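You operate a simulated robot arm through the tools that you are given. There is no shell and no other tool. Be economical: measure what you need, move in short steps, check, and stop when the job is done.

Carry out the task below with a simulated robot arm. There is one attempt and no reset: what you move stays moved.

JOB
Close the brown drawer. Open the upper drawer, take the black brush and put it in the inside of drawer p33, then shut the drawer. Put the tamper from the top of the long bench on the shelf at p28. Take the wide brush from the rack by the thin brushes and put it on the drawing on the top of the light box. Put the mug in the bottom of the sink. Put the bottle that says "Rinse" from the top of the long bench on the drainer of the sink and the bottle labelled "Soap" on the shelf of the small bench. Do these in any order. Set down upright: tamper, bottle.

It is judged by the outcome, as a careful person would: the job done as asked, and still so three seconds after it is handed in. It fails if anything else is knocked over, pushed out of place, dropped, spilled or broken.

ROBOT AND FRAMES
A 7-joint arm with a two-finger parallel gripper on a trunk, on a base that drives. Base frame: it is fixed to the floor where the robot stands at the start and does not move with it; the origin is under the middle of the robot, x ahead of it, y to its left, z up. Readings come in m, rad, newtons and seconds.
With the tool pointing down near the work surface it reaches from about 0.26 to 0.72 m from the robot's upright axis, wherever it stands. Its first joint turns from -2.897 to 2.897 rad. Places, roughly: black brush (6x5x6 cm) [-1.7, 0.9, 1]; bottle [-3.25, -0.5, 1]; bottom of the sink [-0.8, -0.8, 0.7]; brown drawer [0.6, 0.1, 0.8]; drainer of the sink [-1.3, -1.1, 0.9]; drawing [-1.75, -1.5, 1]; inside of drawer P33 [-2, 1.4, 0.8]; mug (12x9x8 cm) [-3.5, 0.2, 1]; shelf at P28 (21x17 cm) [-1.76, 0.58, 1.12]; shelf of the small bench [-5.8, -0.5, 0.3]; tamper (8x8x8 cm) [-2, 0.3, 1]; upper drawer [-2, 1.4, 0.8]; wide brush (17x6x3 cm) [-2.9, 0.8, 1]. Payload 3.43 kg.
The TCP is the grasp point between the finger pads, 0.034 m short of the fingertips. In the tool frame z runs along the fingers and y along their closing line. Largest opening 0.128 m; finger width 0.024, thickness 0.012; the body of the gripper, 0.048 by 0.13 m, starts 0.096 m behind the TCP.
Orientation is told as [roll, pitch, yaw] about the base's x, y, z axes, in that order, counted from this pose: with the fingers straight down and closing along the base's y, the tool's x points along the base's -x, its y along +y and its z along -z.

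CONTROLS
- The arm moves only by the tool send_rows. Its argument "rows" is a list of rows, each an object (a shift or turn left out is 0, a gripper value left out holds the last) with "turn": the turn, a rotation vector about the base's x, y, z in rad, a list of three; "delta_pos": the shift along the base's x, y, z in m, a list of three; "claw": the closure, from 0 (fully open) to 1 (shut). In form: [{"turn": [rx, ry, rz], "delta_pos": [dx, dy, dz], "claw": claw}, ...]. A call has 1 to 10 rows; each row is the pose to reach, as a shift and turn from the pose commanded when the call began. Rows are played at 5 a second. More than 0.05 m and 0.15 rad between two rows, or a gripper value outside its range, and nothing of the call is played. Where a pose cannot be reached the arm comes as near as it can. A force on the tool above 40 N (or 10 N above the force at the start of the call, whichever is more), or a blocked arm, ends the call early, and 0.2 s more pass. The fingers move at their own pace (about 0.108 m/s each) and stop on an object; they squeeze with about 26 N. The grip force told is the motor's: it shows also when the fingers shut on nothing. Time passes only in rows, and 0.2 s behind the last, so rows that repeat a pose let the fingers close. It gives the time, the measured TCP pose, the force on the tool (base axes), the opening and the grip force at its end, in the units of the frame above (readings bear some noise), with the torque about the TCP (base axes, N m) and any sound that the robot's microphone picked up.
- Cameras (640 x 400 px; columns grow to the right, rows downward): "scene" is now at [-0.0593, 0.0763, 1.4169]; the picture's right is [-0.90, -0.43, 0.00], its down [-0.36, 0.75, -0.56] and it looks along [0.24, -0.50, -0.83] (base axes); focal length 214 px, centre (320, 200). "wrist" rides on the gripper at [0.076, -0.011, -0.16] in the tool frame; the picture's right is [0.15, 0.99, 0.00], its down [-0.88, 0.13, -0.46] and it looks along [-0.45, 0.07, 0.89] (tool axes); focal length 234 px, centre (320, 200). There is no depth. A picture from a camera that has moved, and an enlarged one, comes with that camera's place and axes in the base frame and with its lens.
- capture(camera): a new picture of that camera. The clock stands still meanwhile.
- lift_body(by): slides the trunk up (or, below 0, down) by that many m; the arm and the scene camera ride with it, the base frame stays. It gives what a move gives, with no picture.
- roll_base(legs): drives the robot by 1 to 6 legs, each [ahead, left, turn to the left] in m, m and rad, along the robot's own axes; the way and the turn of a leg run together, so that a leg with both is an arc; at most 1.5 m and 3.142 rad a leg. The arm and the cameras ride along, it lands a little off, and it stops where it bumps. It gives what a move gives.
- aim_head(pan, tilt): turns the head with the scene camera to pan (to the left, within 1.501 rad either way) and tilt (down, from -0.506 to 1.204), counted from straight ahead of the robot. It gives what a move gives.
- inspect(camera, box): a new picture of the part [left, top, right, bottom] of that camera's present view, enlarged. The clock stands still meanwhile.
- hand_in(): hands the job in; it is judged then, once.

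Go step by step. Nothing tells you exact positions but the pictures and the camera data: compare them with the known pose of the tool, close in by small moves and look again before you grip or let go. The budget is 217 turns and 202 pictures, counting those below and the enlarged ones. Unless the task says otherwise, let go and move clear before handing in, and close with one line.

The tools are called after "Emit:" as name(argument=value, ...) on one line, values as JSON. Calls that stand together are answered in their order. send_rows: Moves the arm, as the interface text tells. Its arguments: {"type":"object","properties":{"rows":{"type":"array","items":{"type":"object","properties":{"turn":{"type":"array","items":{"type":"number"}},"delta_pos":{"type":"array","items":{"type":"number"}},"claw":{"type":"number"}}}}},"required":["rows"]} The other tools are called the same way: lift_body (by) slides the trunk up or down; roll_base (legs) drives the base; aim_head (pan, tilt) turns the head that bears the scene camera; capture (camera) takes a picture; inspect (camera, box) takes an enlarged picture of a part of a camera's view; hand_in () hands the job in.

At the start:

```text
t: 0.0
eef_pos: [0.0795, -0.3371, 1.0281]
tcp_rot: [0.001, 0.0, 0.0]
force: [0.5, -0.3, 0.3]
moment: [-0.01, 0.0, 0.03]
opening: 0.128
gripper_force: 0.1
trunk travel left (down, up): [-0.15, 0.174]
robot x, y, heading: [-0.0021, 0.0005, -0.002]
head pan, tilt: [-1.162, 1.037]
```

scene: 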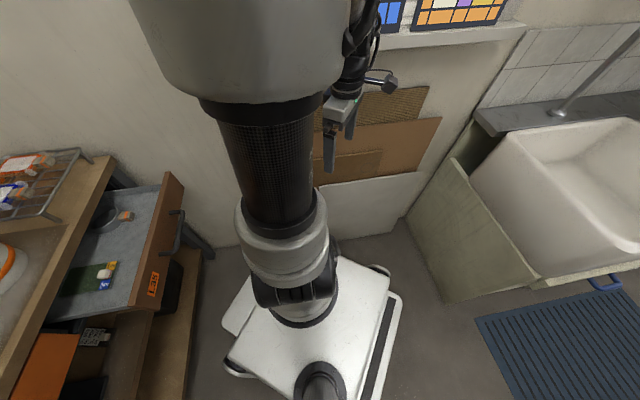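
wrist: 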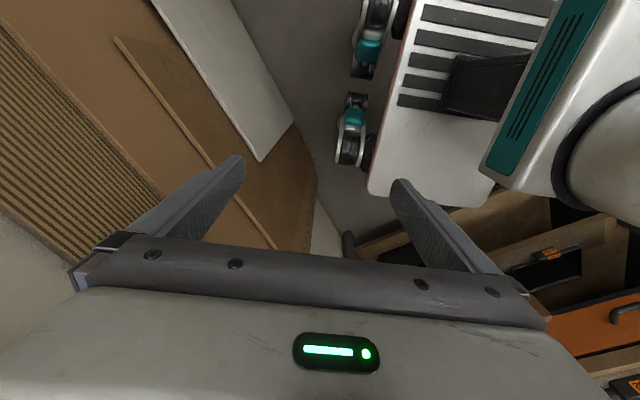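

I see an open brown drawer at the left of the picture (ahead of the robot). I will look around with the head first.

Emit:
aim_head(pan=0, tilt=0.7)

Emit:
capture(camera="scene")

Emit:
aim_head(pan=1.5, tilt=0.4)

Emit:
capture(camera="scene")

```text
t: 1.4
eef_pos: [0.0793, -0.3372, 1.0282]
tcp_rot: [0.0, 0.0, 0.001]
force: [-0.1, 0.5, 0.5]
moment: [0.01, -0.04, -0.02]
opening: 0.128
gripper_force: 0.1
trunk travel left (down, up): [-0.15, 0.174]
robot x, y, heading: [0.0019, -0.0021, 0.007]
head pan, tilt: [0.0, 0.7]
```

```text
199 pictures are left
camera scene: at [-0.0049, 0.1402, 1.4389], right [0.0, -1.0, 0.0], down [-0.64, 0.0, -0.76], along [0.76, 0.0, -0.64], focal length 214 px, centre (320, 200)
```

scene: 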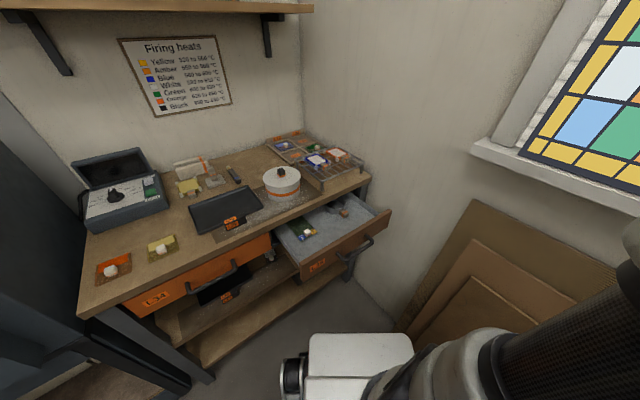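

```text
t: 3.0
eef_pos: [0.079, -0.3379, 1.0286]
tcp_rot: [-0.001, 0.0, 0.0]
force: [1.0, 0.0, 0.9]
moment: [0.01, -0.02, 0.02]
opening: 0.1282
gripper_force: 0.0
trunk travel left (down, up): [-0.15, 0.174]
robot x, y, heading: [-0.002, 0.0017, 0.002]
head pan, tilt: [1.499, 0.4]
```

```text
198 pictures are left
camera scene: at [-0.0831, 0.2327, 1.4658], right [1.0, -0.07, 0.0], down [-0.03, -0.39, -0.92], along [0.07, 0.92, -0.39], focal length 214 px, centre (320, 200)
```

scene: 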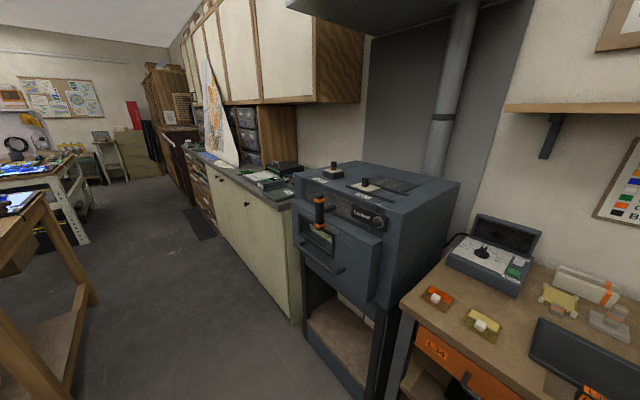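

The bench ahead is turned relative to the base frame. I'll look at the open drawer more closely to measure it.

Emit:
aim_head(pan=-0.1, tilt=0.95)

Emit:
capture(camera="scene")

Emit:
aim_head(pan=-1.4, tilt=0.5)

Emit:
capture(camera="scene")

```text
t: 4.7
eef_pos: [0.0797, -0.3378, 1.027]
tcp_rot: [0.0, 0.0, 0.0]
force: [-0.9, 0.2, 1.1]
moment: [-0.01, -0.03, -0.02]
opening: 0.128
gripper_force: 0.0
trunk travel left (down, up): [-0.15, 0.174]
robot x, y, heading: [-0.0021, 0.0002, -0.001]
head pan, tilt: [-0.099, 0.949]
```

```text
197 pictures are left
camera scene: at [-0.0174, 0.1331, 1.4192], right [-0.1, -1.0, 0.0], down [-0.81, 0.08, -0.58], along [0.58, -0.06, -0.81], focal length 214 px, centre (320, 200)
```

scene: 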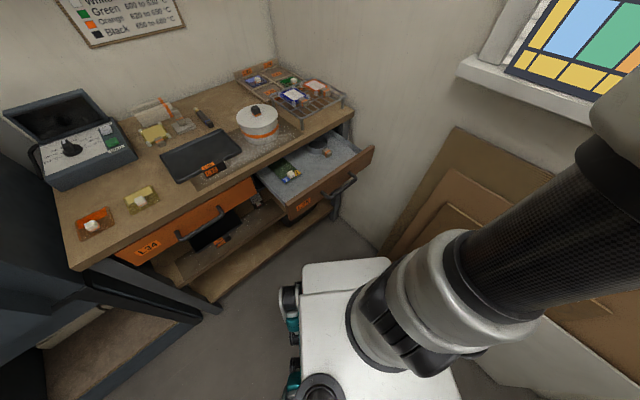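

```text
t: 6.1
eef_pos: [0.0791, -0.3383, 1.0273]
tcp_rot: [-0.001, 0.0, 0.0]
force: [0.3, 0.6, 0.4]
moment: [0.0, 0.04, -0.02]
opening: 0.1282
gripper_force: 0.0
trunk travel left (down, up): [-0.15, 0.174]
robot x, y, heading: [-0.0006, -0.0015, -0.0]
head pan, tilt: [-1.4, 0.499]
```

```text
196 pictures are left
camera scene: at [-0.0743, 0.0507, 1.4566], right [-0.99, -0.17, 0.0], down [-0.08, 0.47, -0.88], along [0.15, -0.86, -0.48], focal length 214 px, centre (320, 200)
```

scene: 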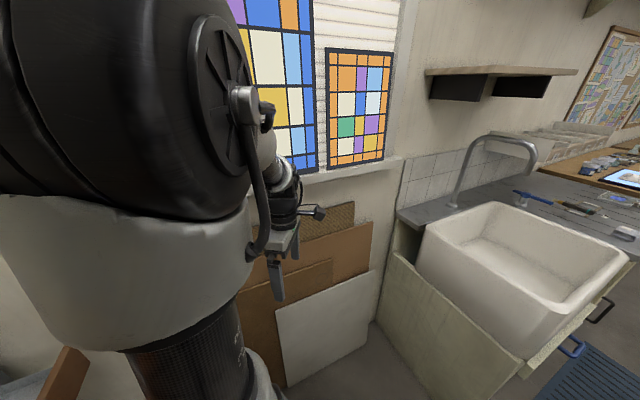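

The drawer front faces about 35° off the base frame, with its outer face near (0.55, 0.02) and its top near z 0.8. I'll bring the gripper to just in front of it, turned to match.

Emit:
send_rows(rows=[{"delta_pos": [0.037, 0.028, 0], "turn": [0, 0, 0.06]}, {"delta_pos": [0.074, 0.056, 0], "turn": [0, 0, 0.12]}, {"delta_pos": [0.111, 0.084, 0], "turn": [0, 0, 0.18]}, {"delta_pos": [0.148, 0.112, 0], "turn": [0, 0, 0.24]}, {"delta_pos": [0.185, 0.14, 0], "turn": [0, 0, 0.3]}, {"delta_pos": [0.222, 0.168, 0], "turn": [0, 0, 0.36]}, {"delta_pos": [0.259, 0.196, 0], "turn": [0, 0, 0.42]}, {"delta_pos": [0.296, 0.224, 0], "turn": [0, 0, 0.48]}, {"delta_pos": [0.333, 0.252, 0], "turn": [0, 0, 0.54]}, {"delta_pos": [0.37, 0.28, 0], "turn": [0, 0, 0.614]}])

Emit:
aim_head(pan=-0.1, tilt=0.8)

Emit:
capture(camera="scene")

Emit:
capture(camera="wrist")

```text
t: 8.3
eef_pos: [0.4517, -0.0574, 1.0264]
tcp_rot: [0.0, 0.0, 0.613]
force: [-1.0, -0.4, -0.2]
moment: [0.01, -0.03, 0.01]
opening: 0.1279
gripper_force: 0.0
trunk travel left (down, up): [-0.15, 0.174]
robot x, y, heading: [-0.0014, 0.0, 0.001]
head pan, tilt: [-1.4, 0.499]
```

```text
t: 9.8
eef_pos: [0.4498, -0.0586, 1.0264]
tcp_rot: [0.0, 0.0, 0.614]
force: [-0.1, -0.4, 0.5]
moment: [0.02, 0.03, -0.02]
opening: 0.1283
gripper_force: 0.1
trunk travel left (down, up): [-0.15, 0.174]
robot x, y, heading: [-0.0015, -0.0004, -0.007]
head pan, tilt: [-0.099, 0.799]
```

```text
195 pictures are left
camera scene: at [-0.0095, 0.1322, 1.4307], right [-0.1, -0.99, 0.0], down [-0.71, 0.07, -0.7], along [0.69, -0.07, -0.72], focal length 214 px, centre (320, 200)
```

scene: 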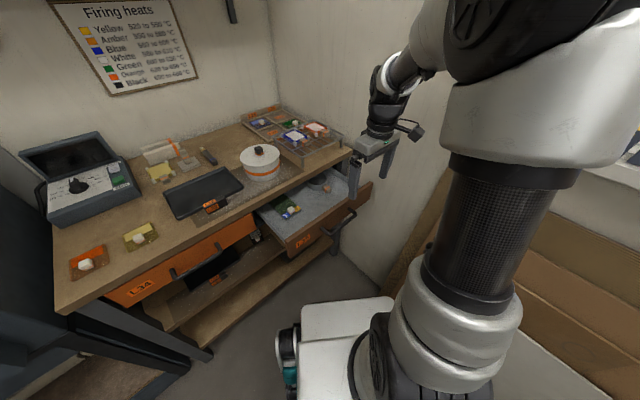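

```text
194 pictures are left
camera wrist: at [0.3935, -0.1112, 1.1874], right [-0.69, 0.72, 0.0], down [0.65, 0.61, 0.46], along [0.33, 0.31, -0.89], focal length 234 px, centre (320, 200)
```

wrist: 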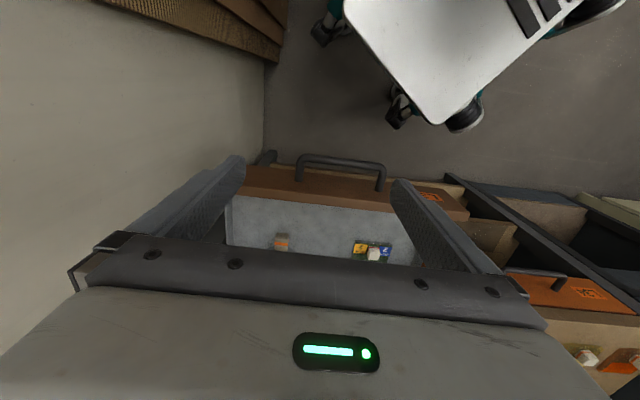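

The wrist view shows the drawer front just ahead of the fingers, its handle protruding toward the robot. I'll go down in front of it.

Emit:
send_rows(rows=[{"delta_pos": [0, 0, -0.048]}, {"delta_pos": [0, 0, -0.096]}, {"delta_pos": [0, 0, -0.144]}, {"delta_pos": [0, 0, -0.192]}, {"delta_pos": [0, 0, -0.235]}])

Emit:
capture(camera="scene")

Emit:
capture(camera="wrist")

```text
t: 11.0
eef_pos: [0.4483, -0.058, 0.7938]
tcp_rot: [0.001, -0.001, 0.613]
force: [-0.1, -1.4, 0.3]
moment: [0.05, 0.01, 0.02]
opening: 0.1279
gripper_force: 0.1
trunk travel left (down, up): [-0.15, 0.174]
robot x, y, heading: [-0.0001, -0.0032, 0.0]
head pan, tilt: [-0.099, 0.799]
```

```text
193 pictures are left
camera scene: at [-0.0097, 0.1323, 1.4308], right [-0.1, -1.0, 0.0], down [-0.71, 0.07, -0.7], along [0.69, -0.07, -0.72], focal length 214 px, centre (320, 200)
```

scene: 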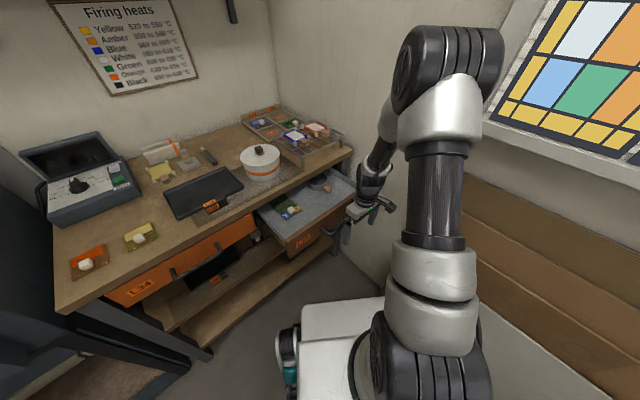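

```text
192 pictures are left
camera wrist: at [0.392, -0.1112, 0.9531], right [-0.69, 0.72, 0.0], down [0.64, 0.61, 0.46], along [0.33, 0.31, -0.89], focal length 234 px, centre (320, 200)
```

wrist: 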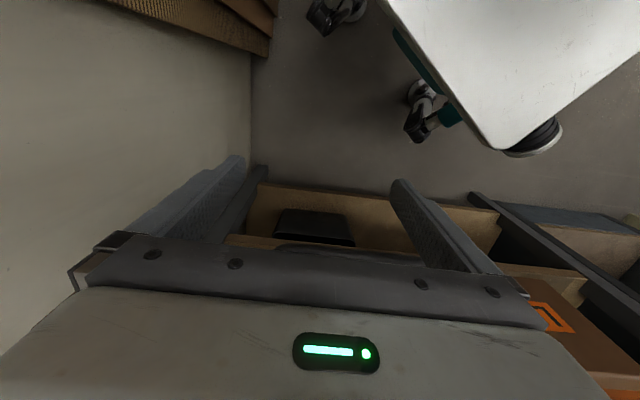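

The gripper is in front of the drawer. Now push along the drawer's slide direction in small steps.

Emit:
send_rows(rows=[{"delta_pos": [0.0204, 0.0144, 0]}, {"delta_pos": [0.0408, 0.0288, 0]}, {"delta_pos": [0.0612, 0.0432, 0]}, {"delta_pos": [0.0816, 0.0576, 0]}, {"delta_pos": [0.098, 0.0691, 0]}, {"delta_pos": [0.1144, 0.0806, 0]}, {"delta_pos": [0.1308, 0.0922, 0]}, {"delta_pos": [0.1472, 0.1037, 0]}])

Emit:
capture(camera="scene")

Emit:
capture(camera="wrist")

```text
t: 12.8
eef_pos: [0.5961, 0.047, 0.7925]
tcp_rot: [-0.001, 0.0, 0.614]
force: [-0.4, -0.1, 0.2]
moment: [0.02, 0.01, -0.01]
opening: 0.1279
gripper_force: 0.0
trunk travel left (down, up): [-0.15, 0.174]
robot x, y, heading: [0.0006, -0.0, 0.002]
head pan, tilt: [-0.099, 0.799]
```

```text
191 pictures are left
camera scene: at [-0.0095, 0.1323, 1.4307], right [-0.1, -1.0, 0.0], down [-0.71, 0.07, -0.7], along [0.69, -0.07, -0.72], focal length 214 px, centre (320, 200)
```

scene: 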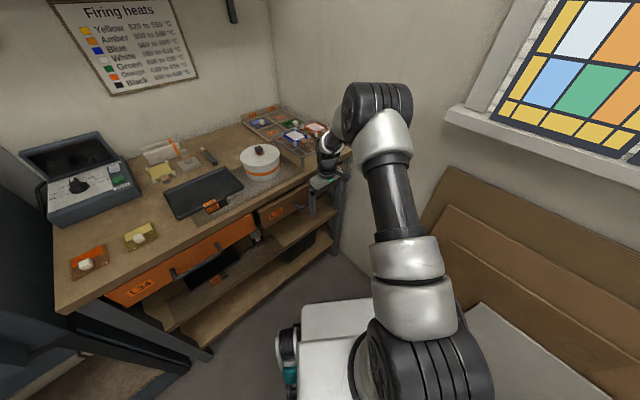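

```text
190 pictures are left
camera wrist: at [0.5403, -0.0065, 0.9528], right [-0.69, 0.72, 0.0], down [0.64, 0.61, 0.46], along [0.33, 0.31, -0.89], focal length 234 px, centre (320, 200)
```

wrist: 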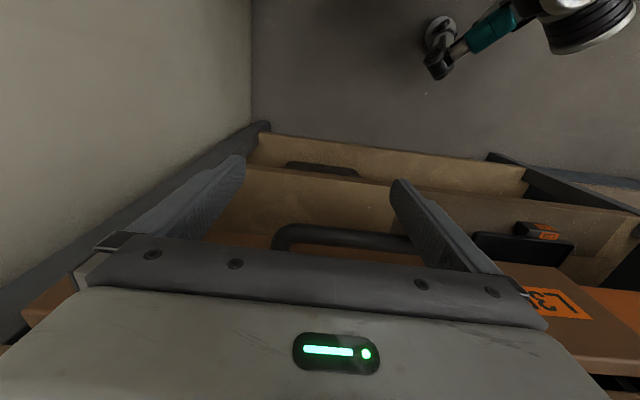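

The drawer has moved in most of the way. I'll press a bit further until resistance rises.

Emit:
send_rows(rows=[{"delta_pos": [0.0082, 0.0058, 0]}, {"delta_pos": [0.0163, 0.0115, 0]}, {"delta_pos": [0.0245, 0.0173, 0]}, {"delta_pos": [0.0327, 0.023, 0]}, {"delta_pos": [0.0408, 0.0288, 0]}])

Emit:
inspect(camera="scene", box=[160, 120, 400, 270])

Emit:
capture(camera="wrist")

```text
t: 13.7
eef_pos: [0.6152, 0.0584, 0.7886]
tcp_rot: [0.006, 0.025, 0.621]
force: [-5.2, -4.0, -0.4]
moment: [0.06, -0.18, 0.54]
opening: 0.128
gripper_force: 0.1
trunk travel left (down, up): [-0.15, 0.174]
robot x, y, heading: [-0.0044, -0.0008, -0.004]
head pan, tilt: [-0.099, 0.799]
stopped in row 4: the force on the tool passed its limit at 48 N (the readings are from after the stop); the commanded pose is now the measured one
```

```text
2.67 times, centred on (280, 195) of scene
camera zoom: at [-0.0105, 0.1317, 1.4307], right [-0.1, -0.99, 0.0], down [-0.71, 0.07, -0.7], along [0.69, -0.07, -0.72], focal length 572 px, centre (427, 213)
```

zoom: 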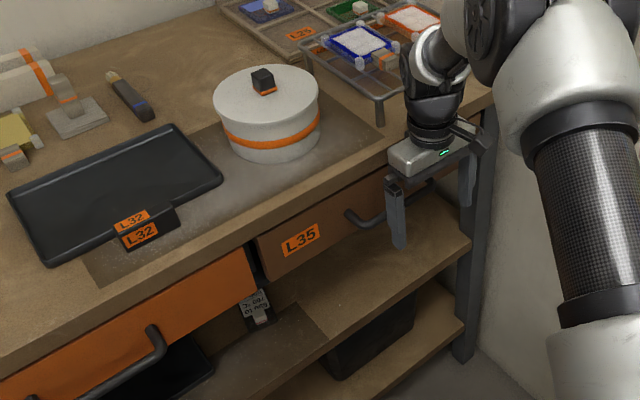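

```text
188 pictures are left
camera wrist: at [0.5634, 0.0072, 0.9512], right [-0.7, 0.72, 0.01], down [0.65, 0.62, 0.44], along [0.31, 0.31, -0.9], focal length 234 px, centre (320, 200)
```

wrist: 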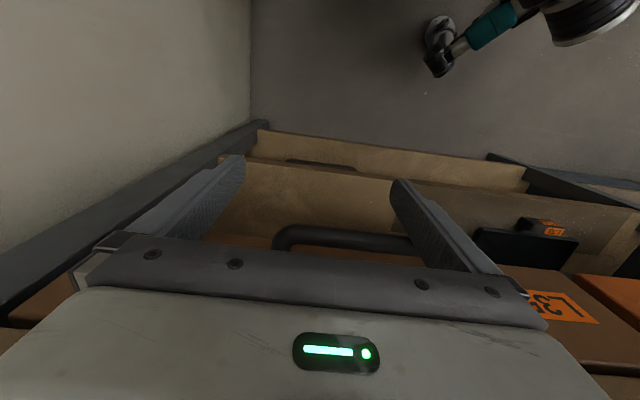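

The drawer seems shut (48 N stop). Back off and check.

Emit:
send_rows(rows=[{"delta_pos": [-0.0327, -0.023, 0]}, {"delta_pos": [-0.0654, -0.046, 0]}, {"delta_pos": [-0.098, -0.069, 0.02]}, {"delta_pos": [-0.131, -0.092, 0.06]}, {"delta_pos": [-0.15, -0.105, 0.1]}, {"delta_pos": [-0.17, -0.12, 0.14]}, {"delta_pos": [-0.19, -0.135, 0.18]}, {"delta_pos": [-0.2, -0.15, 0.22]}])

Emit:
inspect(camera="scene", box=[160, 120, 400, 270])

```text
refused: row 4 steps farther than a row can; nothing moved
```

```text
2.67 times, centred on (280, 195) of scene
camera zoom: at [-0.0105, 0.1317, 1.4307], right [-0.1, -0.99, 0.0], down [-0.71, 0.07, -0.7], along [0.69, -0.07, -0.72], focal length 572 px, centre (427, 213)
```

zoom: 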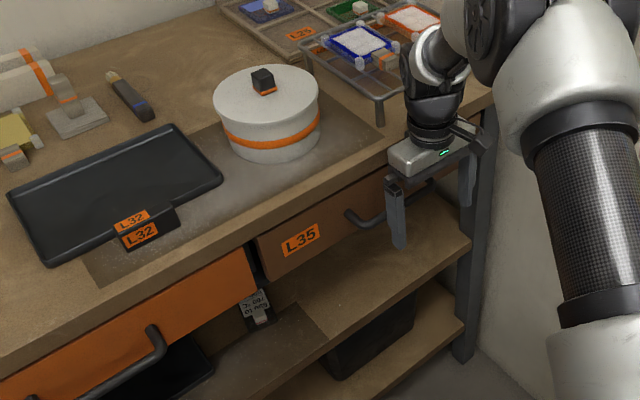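

That move was refused for a step too long; I retry with shorter steps, also restoring the tool to vertical.

Emit:
send_rows(rows=[{"delta_pos": [-0.0327, -0.023, 0]}, {"delta_pos": [-0.0654, -0.046, 0], "turn": [0, -0.012, 0]}, {"delta_pos": [-0.09, -0.063, 0.03], "turn": [0, -0.025, 0]}, {"delta_pos": [-0.11, -0.077, 0.065], "turn": [0, -0.025, 0]}, {"delta_pos": [-0.13, -0.09, 0.1], "turn": [0, -0.025, 0]}, {"delta_pos": [-0.15, -0.105, 0.14], "turn": [0, -0.025, 0]}, {"delta_pos": [-0.17, -0.12, 0.18], "turn": [0, -0.025, 0]}, {"delta_pos": [-0.19, -0.135, 0.22], "turn": [0, -0.025, 0]}])

Emit:
inspect(camera="scene", box=[160, 120, 400, 270])

```text
t: 15.5
eef_pos: [0.4264, -0.0754, 1.0108]
tcp_rot: [-0.01, 0.0, 0.621]
force: [0.5, 0.2, 0.3]
moment: [0.03, 0.01, -0.02]
opening: 0.128
gripper_force: 0.0
trunk travel left (down, up): [-0.15, 0.174]
robot x, y, heading: [-0.0017, -0.0035, 0.002]
head pan, tilt: [-0.099, 0.799]
```

```text
2.67 times, centred on (280, 195) of scene
camera zoom: at [-0.0098, 0.1321, 1.4307], right [-0.1, -0.99, 0.0], down [-0.71, 0.07, -0.7], along [0.69, -0.07, -0.72], focal length 572 px, centre (427, 213)
```

zoom: 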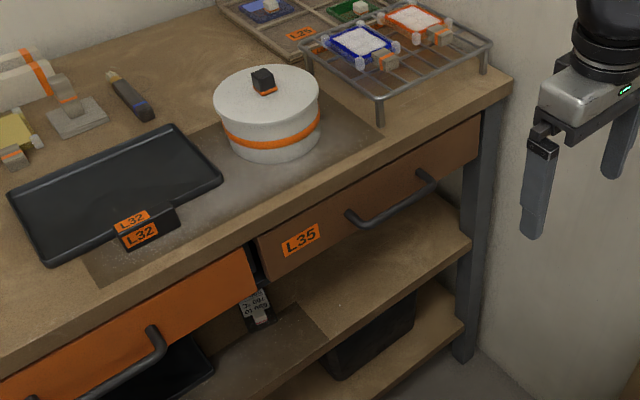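

The drawer is closed. Now turn the robot to see the rest of the room behind it.

Emit:
roll_base(legs=[[-0.1, 0.1, 0.0], [0, 0, 2.6]])

Emit:
aim_head(pan=0.5, tilt=0.3)

Emit:
capture(camera="scene")

Emit:
aim_head(pan=-0.6, tilt=0.3)

Emit:
capture(camera="scene")

```text
t: 23.5
eef_pos: [-0.4363, 0.3732, 1.0102]
tcp_rot: [-0.012, 0.001, -3.034]
force: [-0.3, -0.4, 0.3]
moment: [-0.02, 0.0, -0.03]
opening: 0.1277
gripper_force: 0.1
trunk travel left (down, up): [-0.15, 0.174]
robot x, y, heading: [-0.1046, 0.0964, 2.629]
head pan, tilt: [-0.099, 0.799]
```

```text
t: 24.5
eef_pos: [-0.437, 0.3727, 1.0104]
tcp_rot: [-0.01, 0.0, -3.035]
force: [0.0, 0.0, 0.0]
moment: [0.02, -0.01, -0.03]
opening: 0.1281
gripper_force: 0.0
trunk travel left (down, up): [-0.15, 0.174]
robot x, y, heading: [-0.1023, 0.0972, 2.629]
head pan, tilt: [0.499, 0.3]
```

```text
185 pictures are left
camera scene: at [-0.1855, -0.0662, 1.475], right [0.02, 1.0, 0.0], down [0.3, -0.01, -0.96], along [-0.95, 0.02, -0.3], focal length 214 px, centre (320, 200)
```

scene: 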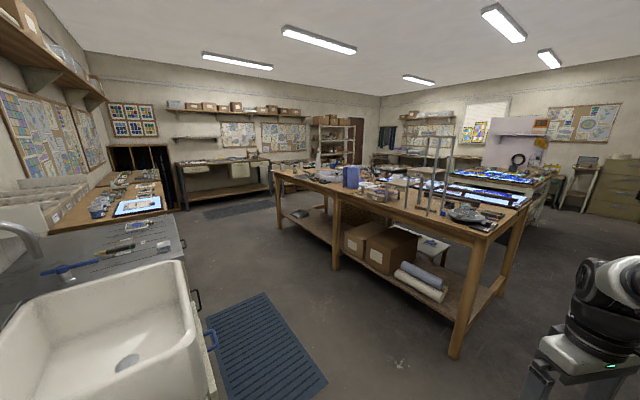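

```text
t: 25.8
eef_pos: [-0.4373, 0.3729, 1.0104]
tcp_rot: [-0.009, 0.002, -3.035]
force: [0.0, -0.5, -0.7]
moment: [0.01, -0.01, 0.0]
opening: 0.1281
gripper_force: 0.0
trunk travel left (down, up): [-0.15, 0.174]
robot x, y, heading: [-0.1007, 0.0994, 2.626]
head pan, tilt: [-0.6, 0.3]
```

```text
184 pictures are left
camera scene: at [-0.1333, 0.0161, 1.4751], right [0.9, 0.44, 0.0], down [0.13, -0.27, -0.96], along [-0.42, 0.86, -0.3], focal length 214 px, centre (320, 200)
```

scene: 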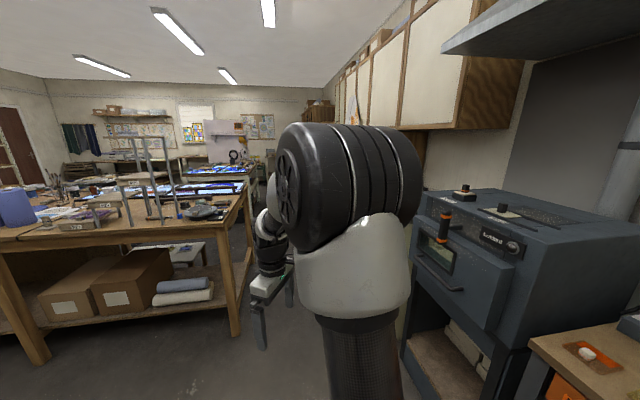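

I see the long central bench, the sink on the left, the light box past it. Zoom in on the bench.

Emit:
aim_head(pan=0.35, tilt=0.3)

Emit:
inspect(camera="scene", box=[280, 130, 440, 230])

Emit:
inspect(camera="scene", box=[400, 130, 560, 230])

Emit:
inspect(camera="scene", box=[40, 150, 280, 300])

```text
t: 27.0
eef_pos: [-0.4371, 0.373, 1.0096]
tcp_rot: [-0.009, 0.0, -3.034]
force: [0.6, 0.6, 0.5]
moment: [0.02, -0.03, 0.0]
opening: 0.128
gripper_force: 0.0
trunk travel left (down, up): [-0.15, 0.174]
robot x, y, heading: [-0.1003, 0.1, 2.627]
head pan, tilt: [0.351, 0.3]
```

```text
4.00 times, centred on (360, 180) of scene
camera zoom: at [-0.1843, -0.0524, 1.4751], right [0.16, 0.99, 0.0], down [0.29, -0.05, -0.96], along [-0.94, 0.16, -0.3], focal length 858 px, centre (160, 280)
```

zoom: 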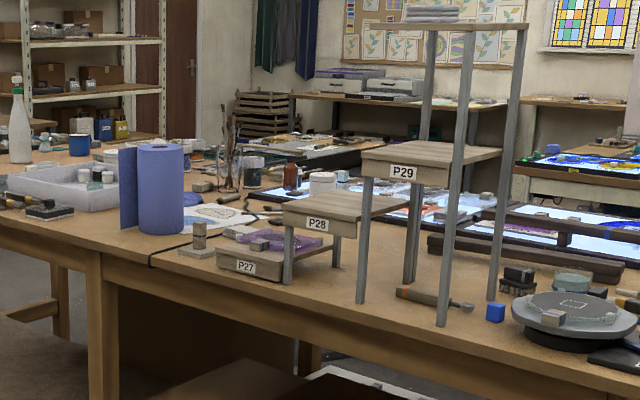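

```text
4.00 times, centred on (480, 180) of scene
camera zoom: at [-0.1843, -0.0524, 1.4751], right [0.16, 0.99, 0.0], down [0.29, -0.05, -0.96], along [-0.94, 0.16, -0.3], focal length 858 px, centre (-320, 280)
```

zoom: 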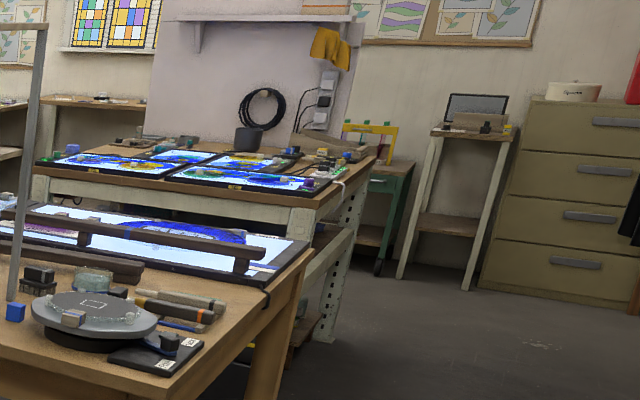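

```text
2.67 times, centred on (160, 225) of scene
camera zoom: at [-0.1843, -0.0524, 1.4751], right [0.16, 0.99, 0.0], down [0.29, -0.05, -0.96], along [-0.94, 0.16, -0.3], focal length 572 px, centre (747, 133)
```

zoom: 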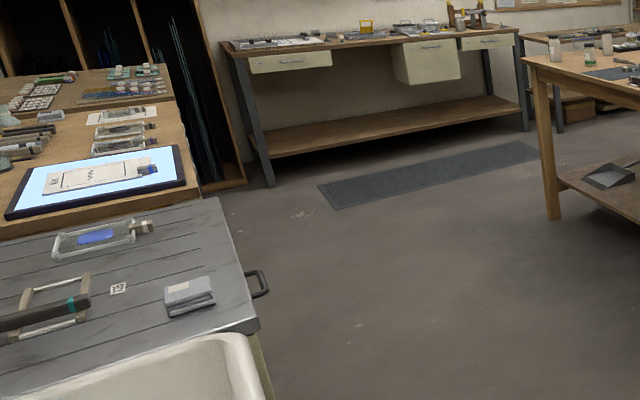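

The long bench runs parallel to the room; the stair stand P27/P28/P29 and the tamper are at its near edge. I'll drive into the aisle between the sink and the bench, facing the bench.

Emit:
roll_base(legs=[[0, 0, -0.444], [0.55, 0, 0], [0, 1.3, 0]])

Emit:
aim_head(pan=0.0, tilt=0.5)

Emit:
capture(camera="scene")

```text
t: 43.7
eef_pos: [-1.6498, 0.238, 1.0108]
tcp_rot: [-0.012, -0.001, 2.762]
force: [-0.4, 0.2, -0.3]
moment: [0.02, -0.02, 0.0]
opening: 0.128
gripper_force: 0.1
trunk travel left (down, up): [-0.15, 0.174]
robot x, y, heading: [-1.4818, -0.1581, 2.138]
head pan, tilt: [0.351, 0.3]
```

```text
t: 44.5
eef_pos: [-1.6492, 0.2377, 1.0106]
tcp_rot: [-0.012, 0.0, 2.761]
force: [0.1, -0.3, 0.4]
moment: [0.01, 0.0, 0.0]
opening: 0.1279
gripper_force: 0.1
trunk travel left (down, up): [-0.15, 0.174]
robot x, y, heading: [-1.4842, -0.1595, 2.14]
head pan, tilt: [0.0, 0.499]
```

```text
180 pictures are left
camera scene: at [-1.6004, -0.2361, 1.4567], right [0.84, 0.54, 0.0], down [0.26, -0.4, -0.88], along [-0.47, 0.74, -0.48], focal length 214 px, centre (320, 200)
```

scene: 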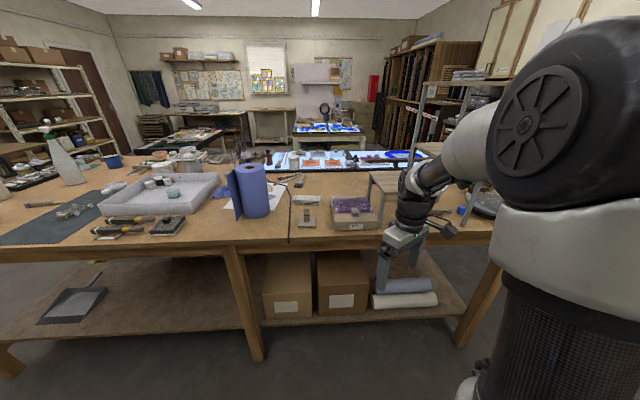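

The tamper sits at the near edge, left of P27. Zoom in.

Emit:
inspect(camera="scene", box=[230, 150, 390, 250])

Emit:
inspect(camera="scene", box=[0, 120, 240, 270])

```text
4.00 times, centred on (310, 200) of scene
camera zoom: at [-1.6004, -0.2361, 1.4567], right [0.84, 0.54, 0.0], down [0.26, -0.4, -0.88], along [-0.47, 0.74, -0.48], focal length 858 px, centre (360, 200)
```

zoom: 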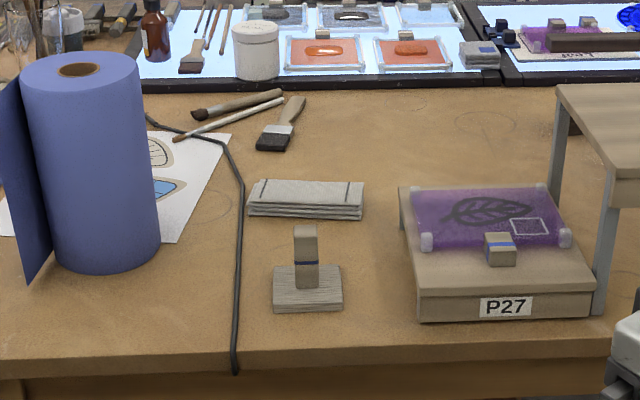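

```text
2.67 times, centred on (120, 195) of scene
camera zoom: at [-1.6004, -0.2361, 1.4567], right [0.84, 0.54, 0.0], down [0.26, -0.4, -0.88], along [-0.47, 0.74, -0.48], focal length 572 px, centre (853, 213)
```

zoom: 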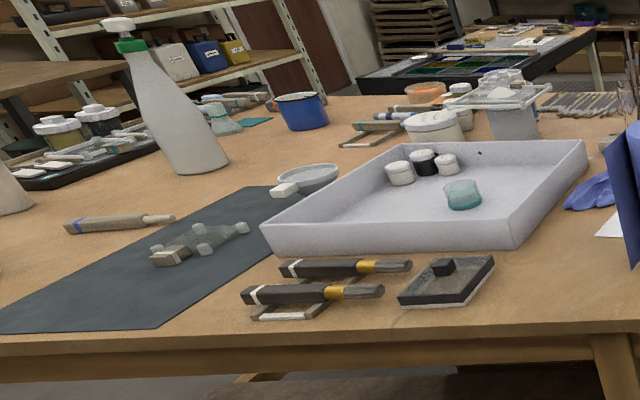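

Triangulated: bench top z≈0.95, tamper base centre ≈(-2.03, 0.34). Raise the arm and align the gripper with the bench, then drive closer.

Emit:
send_rows(rows=[{"delta_pos": [0, 0, 0.045], "turn": [0, 0, -0.115]}, {"delta_pos": [0, 0, 0.09], "turn": [0, 0, -0.23]}, {"delta_pos": [0, 0, 0.135], "turn": [0, 0, -0.345]}, {"delta_pos": [0, 0, 0.18], "turn": [0, 0, -0.46]}, {"delta_pos": [0, 0, 0.225], "turn": [0.0, 0, -0.576]}, {"delta_pos": [-0.034, -0.022, 0.25], "turn": [0.0, 0, -0.576]}, {"delta_pos": [-0.068, -0.044, 0.25], "turn": [0.0, 0, -0.576]}, {"delta_pos": [-0.1, -0.066, 0.25], "turn": [0.0, 0, -0.576]}, {"delta_pos": [-0.134, -0.088, 0.25], "turn": [0.0, 0, -0.576]}, {"delta_pos": [-0.168, -0.11, 0.25], "turn": [0.0, 0, -0.576]}])

Emit:
roll_base(legs=[[0.22, 0, 0.045]])

Emit:
capture(camera="scene")

Emit:
capture(camera="wrist")

```text
t: 46.7
eef_pos: [-1.8147, 0.1293, 1.2601]
tcp_rot: [-0.01, 0.001, 2.185]
force: [0.7, 0.2, 0.0]
moment: [-0.02, 0.02, -0.04]
opening: 0.1282
gripper_force: 0.1
trunk travel left (down, up): [-0.15, 0.174]
robot x, y, heading: [-1.4831, -0.1566, 2.142]
head pan, tilt: [0.0, 0.499]
```

```text
t: 48.4
eef_pos: [-1.9527, 0.3021, 1.2611]
tcp_rot: [-0.01, 0.0, 2.23]
force: [-0.8, -1.1, 0.1]
moment: [0.03, -0.03, 0.0]
opening: 0.1281
gripper_force: 0.1
trunk travel left (down, up): [-0.15, 0.174]
robot x, y, heading: [-1.6087, 0.0238, 2.187]
head pan, tilt: [0.0, 0.499]
```

```text
177 pictures are left
camera scene: at [-1.7226, -0.0541, 1.4567], right [0.82, 0.58, 0.0], down [0.28, -0.39, -0.88], along [-0.51, 0.72, -0.48], focal length 214 px, centre (320, 200)
```

scene: 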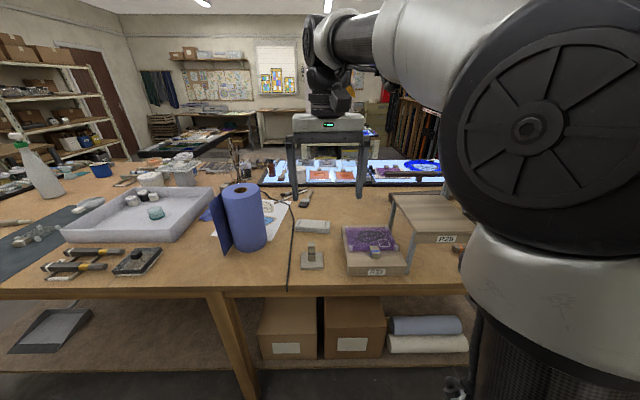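

```text
176 pictures are left
camera wrist: at [-1.9004, 0.2468, 1.4208], right [-0.69, -0.72, -0.01], down [-0.65, 0.61, 0.45], along [-0.32, 0.32, -0.89], focal length 234 px, centre (320, 200)
```

wrist: 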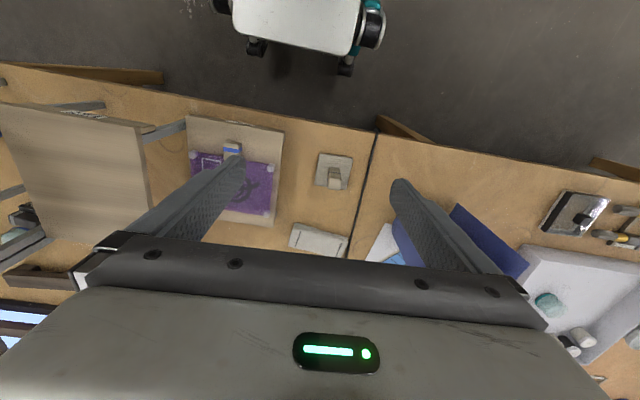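

The tamper is at about (-2.034, 0.343). Shift over it and look from above.

Emit:
send_rows(rows=[{"delta_pos": [-0.04, 0.02, -0.02], "turn": [0.005, 0.005, -0.02]}, {"delta_pos": [-0.081, 0.041, -0.06], "turn": [0.008, 0.006, -0.045]}, {"delta_pos": [-0.081, 0.041, -0.1], "turn": [0.008, 0.006, -0.045]}])

Emit:
inspect(camera="wrist", box=[220, 50, 460, 200])

```text
refused: row 2 steps farther than a row can; nothing moved
```

```text
2.67 times, centred on (340, 125) of wrist
camera zoom: at [-1.9004, 0.2468, 1.4208], right [-0.69, -0.72, -0.01], down [-0.65, 0.61, 0.45], along [-0.32, 0.32, -0.89], focal length 624 px, centre (267, 400)
```

zoom: 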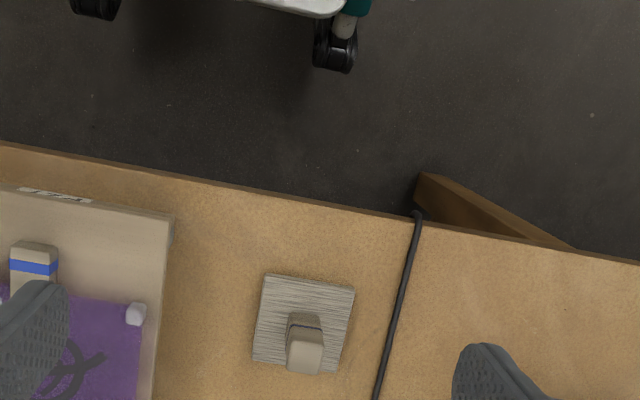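

The handle is centred on its plate, aligned with the bench. Move in shorter steps.

Emit:
send_rows(rows=[{"delta_pos": [-0.03, 0.015, -0.02], "turn": [0.0, 0.0, -0.02]}, {"delta_pos": [-0.06, 0.03, -0.05], "turn": [0.006, 0.006, -0.045]}, {"delta_pos": [-0.081, 0.041, -0.09], "turn": [0.006, 0.006, -0.045]}, {"delta_pos": [-0.081, 0.041, -0.13], "turn": [0.006, 0.006, -0.045]}])

Emit:
inspect(camera="wrist", box=[220, 80, 460, 230])

Emit:
inspect(camera="scene", box=[230, 150, 390, 250])

```text
t: 49.4
eef_pos: [-2.0363, 0.3425, 1.1299]
tcp_rot: [-0.009, -0.009, 2.184]
force: [0.8, -0.9, 0.5]
moment: [0.0, -0.02, -0.01]
opening: 0.1279
gripper_force: 0.2
trunk travel left (down, up): [-0.15, 0.174]
robot x, y, heading: [-1.6096, 0.0259, 2.183]
head pan, tilt: [0.0, 0.499]
```

```text
2.67 times, centred on (340, 155) of wrist
camera zoom: at [-1.9844, 0.2846, 1.2898], right [-0.72, -0.69, -0.01], down [-0.62, 0.64, 0.46], along [-0.31, 0.34, -0.89], focal length 624 px, centre (267, 320)
```

zoom: 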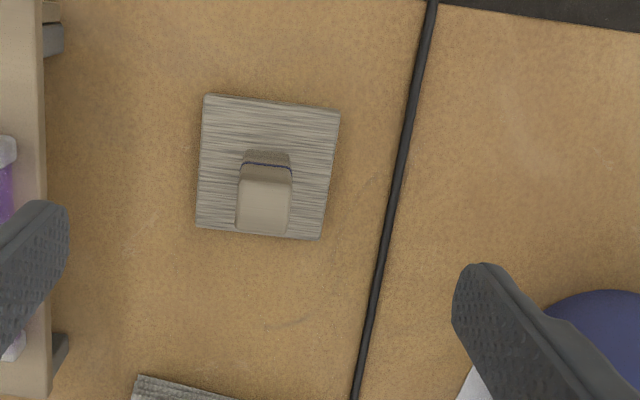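

```text
4.00 times, centred on (310, 200) of scene
camera zoom: at [-1.7227, -0.054, 1.4567], right [0.82, 0.58, 0.0], down [0.28, -0.39, -0.88], along [-0.51, 0.72, -0.48], focal length 858 px, centre (360, 200)
```

zoom: 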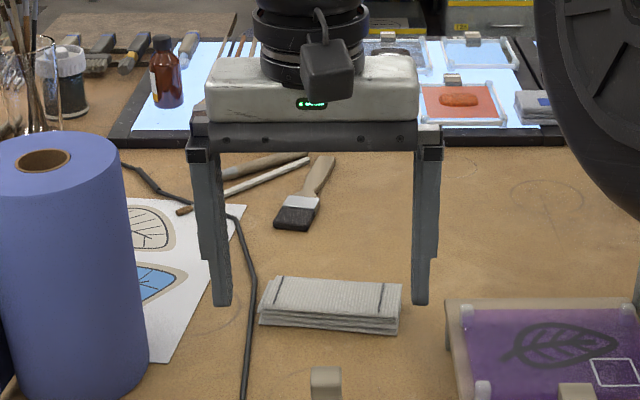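

Centred above the tamper. Lower and grip the handle.

Emit:
send_rows(rows=[{"delta_pos": [0, 0.001, -0.04]}, {"delta_pos": [0, 0.001, -0.08]}, {"delta_pos": [0, 0.001, -0.11]}, {"delta_pos": [0, 0.001, -0.122]}, {"delta_pos": [0, 0.001, -0.122], "claw": 1}, {"delta_pos": [0, 0.001, -0.122], "claw": 1}, {"delta_pos": [0, 0.001, -0.122], "claw": 1}, {"delta_pos": [0, 0.001, -0.122], "claw": 1}])

Emit:
capture(camera="wrist")

```text
t: 51.2
eef_pos: [-2.0346, 0.3421, 1.0082]
tcp_rot: [-0.008, -0.008, 2.185]
force: [-0.2, 0.2, 0.9]
moment: [-0.04, 0.08, 0.04]
opening: 0.024
gripper_force: 26.0
trunk travel left (down, up): [-0.15, 0.174]
robot x, y, heading: [-1.6027, 0.0281, 2.18]
head pan, tilt: [0.0, 0.499]
```

```text
172 pictures are left
camera wrist: at [-1.9826, 0.2851, 1.1686], right [-0.72, -0.69, -0.01], down [-0.62, 0.64, 0.46], along [-0.31, 0.34, -0.89], focal length 234 px, centre (320, 200)
```

wrist: 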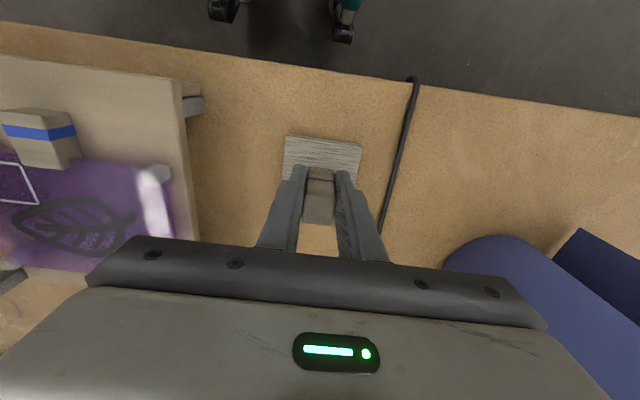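

Gripped (24 mm). Lift and look at the P28 shelf.

Emit:
send_rows(rows=[{"delta_pos": [0, 0, 0.04]}, {"delta_pos": [0, 0, 0.085]}, {"delta_pos": [0, 0, 0.13]}, {"delta_pos": [0, 0, 0.175]}, {"delta_pos": [0, 0, 0.22]}, {"delta_pos": [0, 0, 0.265]}, {"delta_pos": [0, 0, 0.3]}])

Emit:
aim_head(pan=-0.35, tilt=0.5)

Emit:
capture(camera="scene")

Emit:
capture(camera="wrist")

```text
t: 52.8
eef_pos: [-2.0321, 0.3439, 1.3103]
tcp_rot: [-0.012, -0.006, 2.185]
force: [-0.4, -0.9, -0.8]
moment: [0.01, -0.03, 0.0]
opening: 0.0237
gripper_force: 26.1
trunk travel left (down, up): [-0.15, 0.174]
robot x, y, heading: [-1.6069, 0.0244, 2.186]
head pan, tilt: [0.0, 0.499]
```

```text
t: 53.6
eef_pos: [-2.0332, 0.345, 1.3106]
tcp_rot: [-0.009, -0.007, 2.184]
force: [0.5, -0.6, -1.7]
moment: [-0.01, -0.02, 0.0]
opening: 0.0237
gripper_force: 25.7
trunk travel left (down, up): [-0.15, 0.174]
robot x, y, heading: [-1.6059, 0.0279, 2.184]
head pan, tilt: [-0.351, 0.499]
```

```text
171 pictures are left
camera scene: at [-1.694, -0.0406, 1.4567], right [0.97, 0.26, 0.0], down [0.13, -0.46, -0.88], along [-0.23, 0.85, -0.48], focal length 214 px, centre (320, 200)
```

scene: 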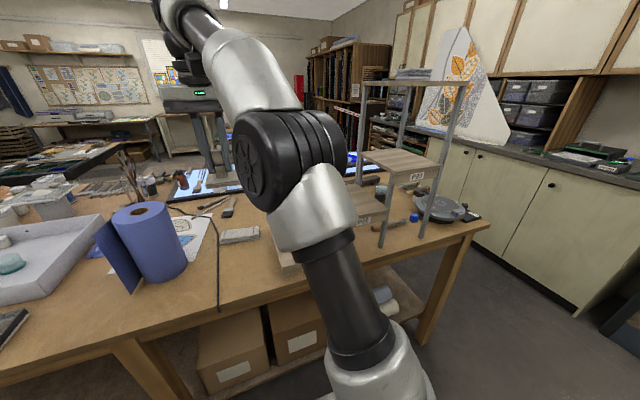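

```text
170 pictures are left
camera wrist: at [-1.9803, 0.2866, 1.4695], right [-0.72, -0.69, -0.01], down [-0.62, 0.64, 0.46], along [-0.31, 0.34, -0.89], focal length 234 px, centre (320, 200)
```

wrist: 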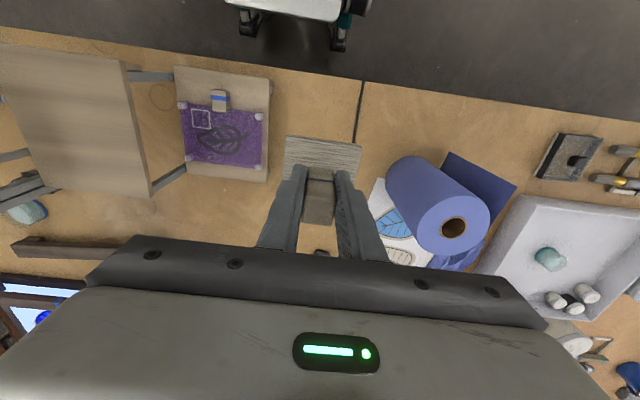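

P28's top spans about u −1.19…−1.02 (centre ≈(-1.765, 0.584)). Move most of the way there at height and look.

Emit:
send_rows(rows=[{"delta_pos": [0.03, 0.029, 0]}, {"delta_pos": [0.06, 0.058, 0]}, {"delta_pos": [0.09, 0.087, 0]}, {"delta_pos": [0.12, 0.11, 0]}, {"delta_pos": [0.15, 0.133, 0]}, {"delta_pos": [0.18, 0.155, 0]}])

Emit:
aim_head(pan=-0.5, tilt=0.3)

Emit:
capture(camera="scene")

Emit:
capture(camera="wrist")

```text
t: 55.0
eef_pos: [-1.8547, 0.499, 1.3098]
tcp_rot: [-0.009, -0.008, 2.185]
force: [0.0, -0.5, -1.4]
moment: [0.01, -0.02, 0.02]
opening: 0.0237
gripper_force: 25.8
trunk travel left (down, up): [-0.15, 0.174]
robot x, y, heading: [-1.6061, 0.0246, 2.186]
head pan, tilt: [-0.351, 0.499]
```

```text
t: 55.8
eef_pos: [-1.8546, 0.4995, 1.3085]
tcp_rot: [-0.011, -0.008, 2.186]
force: [0.1, -0.1, -1.1]
moment: [-0.01, 0.01, 0.01]
opening: 0.0236
gripper_force: 26.0
trunk travel left (down, up): [-0.15, 0.174]
robot x, y, heading: [-1.6095, 0.0228, 2.185]
head pan, tilt: [-0.499, 0.3]
```

```text
169 pictures are left
camera scene: at [-1.681, -0.0356, 1.475], right [0.99, 0.12, 0.0], down [0.03, -0.29, -0.96], along [-0.11, 0.95, -0.3], focal length 214 px, centre (320, 200)
```

scene: 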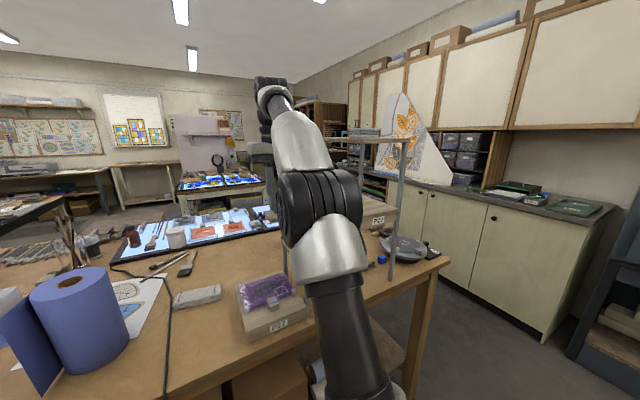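

```text
168 pictures are left
camera wrist: at [-1.8033, 0.4422, 1.4697], right [-0.72, -0.69, -0.01], down [-0.62, 0.64, 0.46], along [-0.31, 0.34, -0.89], focal length 234 px, centre (320, 200)
```

wrist: 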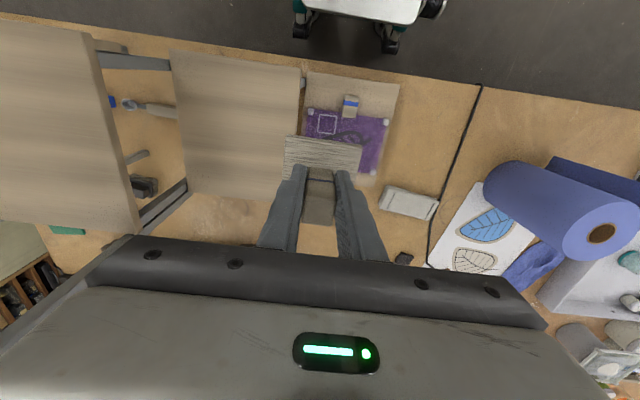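

P28 is clear, P29 lies beside it with room for the gripper. Move over it and lower partway.

Emit:
send_rows(rows=[{"delta_pos": [0.03, 0.027, 0]}, {"delta_pos": [0.06, 0.054, 0]}, {"delta_pos": [0.0735, 0.0665, -0.02]}, {"delta_pos": [0.0735, 0.0665, -0.06]}, {"delta_pos": [0.0735, 0.0665, -0.1]}])

Emit:
capture(camera="wrist")

Emit:
inspect(camera="scene", box=[240, 100, 480, 250])

```text
t: 57.0
eef_pos: [-1.78, 0.5631, 1.2075]
tcp_rot: [-0.009, -0.01, 2.185]
force: [-0.3, -0.5, -2.2]
moment: [-0.01, 0.01, 0.03]
opening: 0.0237
gripper_force: 26.2
out of reach, approached as far as the arm can: row 2
trunk travel left (down, up): [-0.15, 0.174]
robot x, y, heading: [-1.6061, 0.0263, 2.184]
head pan, tilt: [-0.499, 0.3]
```

```text
167 pictures are left
camera wrist: at [-1.7283, 0.5054, 1.3672], right [-0.72, -0.69, -0.01], down [-0.62, 0.64, 0.46], along [-0.31, 0.34, -0.89], focal length 234 px, centre (320, 200)
```

wrist: 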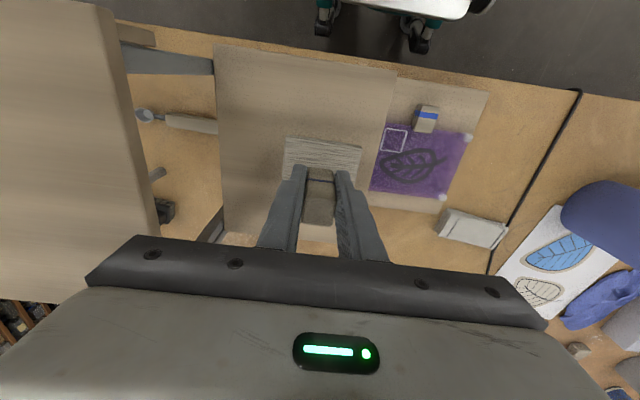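

```text
2.67 times, centred on (360, 175) of scene
camera zoom: at [-1.6809, -0.0358, 1.4751], right [0.99, 0.12, 0.0], down [0.03, -0.29, -0.96], along [-0.11, 0.95, -0.3], focal length 572 px, centre (213, 267)
```

zoom: 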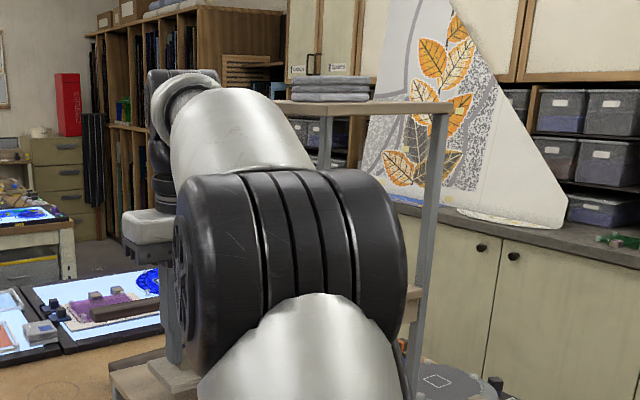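

Over the shelf with clear margins. Lower gently.

Emit:
send_rows(rows=[{"delta_pos": [0, 0, -0.01]}, {"delta_pos": [0, 0, -0.018]}, {"delta_pos": [0, 0, -0.023]}])

Emit:
inspect(camera="wrist", box=[220, 50, 460, 200])

```text
t: 57.8
eef_pos: [-1.7802, 0.5626, 1.1857]
tcp_rot: [-0.01, -0.008, 2.186]
force: [-0.7, -0.5, -1.1]
moment: [-0.02, 0.02, 0.01]
opening: 0.0238
gripper_force: 25.8
trunk travel left (down, up): [-0.15, 0.174]
robot x, y, heading: [-1.6062, 0.0283, 2.183]
head pan, tilt: [-0.499, 0.3]
```

```text
2.67 times, centred on (340, 125) of wrist
camera zoom: at [-1.7291, 0.5059, 1.3453], right [-0.72, -0.69, -0.01], down [-0.62, 0.64, 0.46], along [-0.31, 0.34, -0.89], focal length 624 px, centre (267, 400)
```

zoom: 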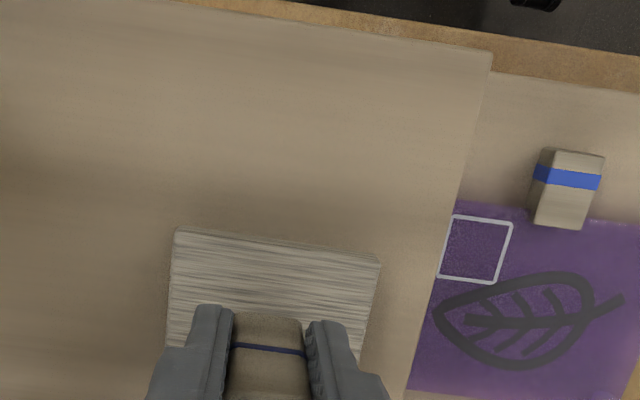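

Still ~1 cm above. Continue in millimetre steps.

Emit:
send_rows(rows=[{"delta_pos": [0, 0, -0.003]}, {"delta_pos": [0, 0, -0.005]}, {"delta_pos": [0, 0, -0.007]}])

Emit:
send_rows(rows=[{"delta_pos": [0, 0, -0.001]}, {"delta_pos": [0, 0, -0.002]}, {"delta_pos": [0, 0, -0.003]}])

```text
t: 58.6
eef_pos: [-1.7807, 0.5645, 1.1784]
tcp_rot: [-0.008, -0.012, 2.185]
force: [-1.0, 0.8, 0.2]
moment: [-0.09, 0.02, 0.04]
opening: 0.0236
gripper_force: 25.8
trunk travel left (down, up): [-0.15, 0.174]
robot x, y, heading: [-1.6099, 0.028, 2.181]
head pan, tilt: [-0.499, 0.3]
```

```text
t: 59.4
eef_pos: [-1.7816, 0.5637, 1.1784]
tcp_rot: [-0.009, -0.014, 2.185]
force: [2.8, 1.9, 25.2]
moment: [-0.14, 0.54, -0.07]
opening: 0.0232
gripper_force: 25.0
trunk travel left (down, up): [-0.15, 0.174]
robot x, y, heading: [-1.6035, 0.0248, 2.186]
head pan, tilt: [-0.499, 0.3]
```

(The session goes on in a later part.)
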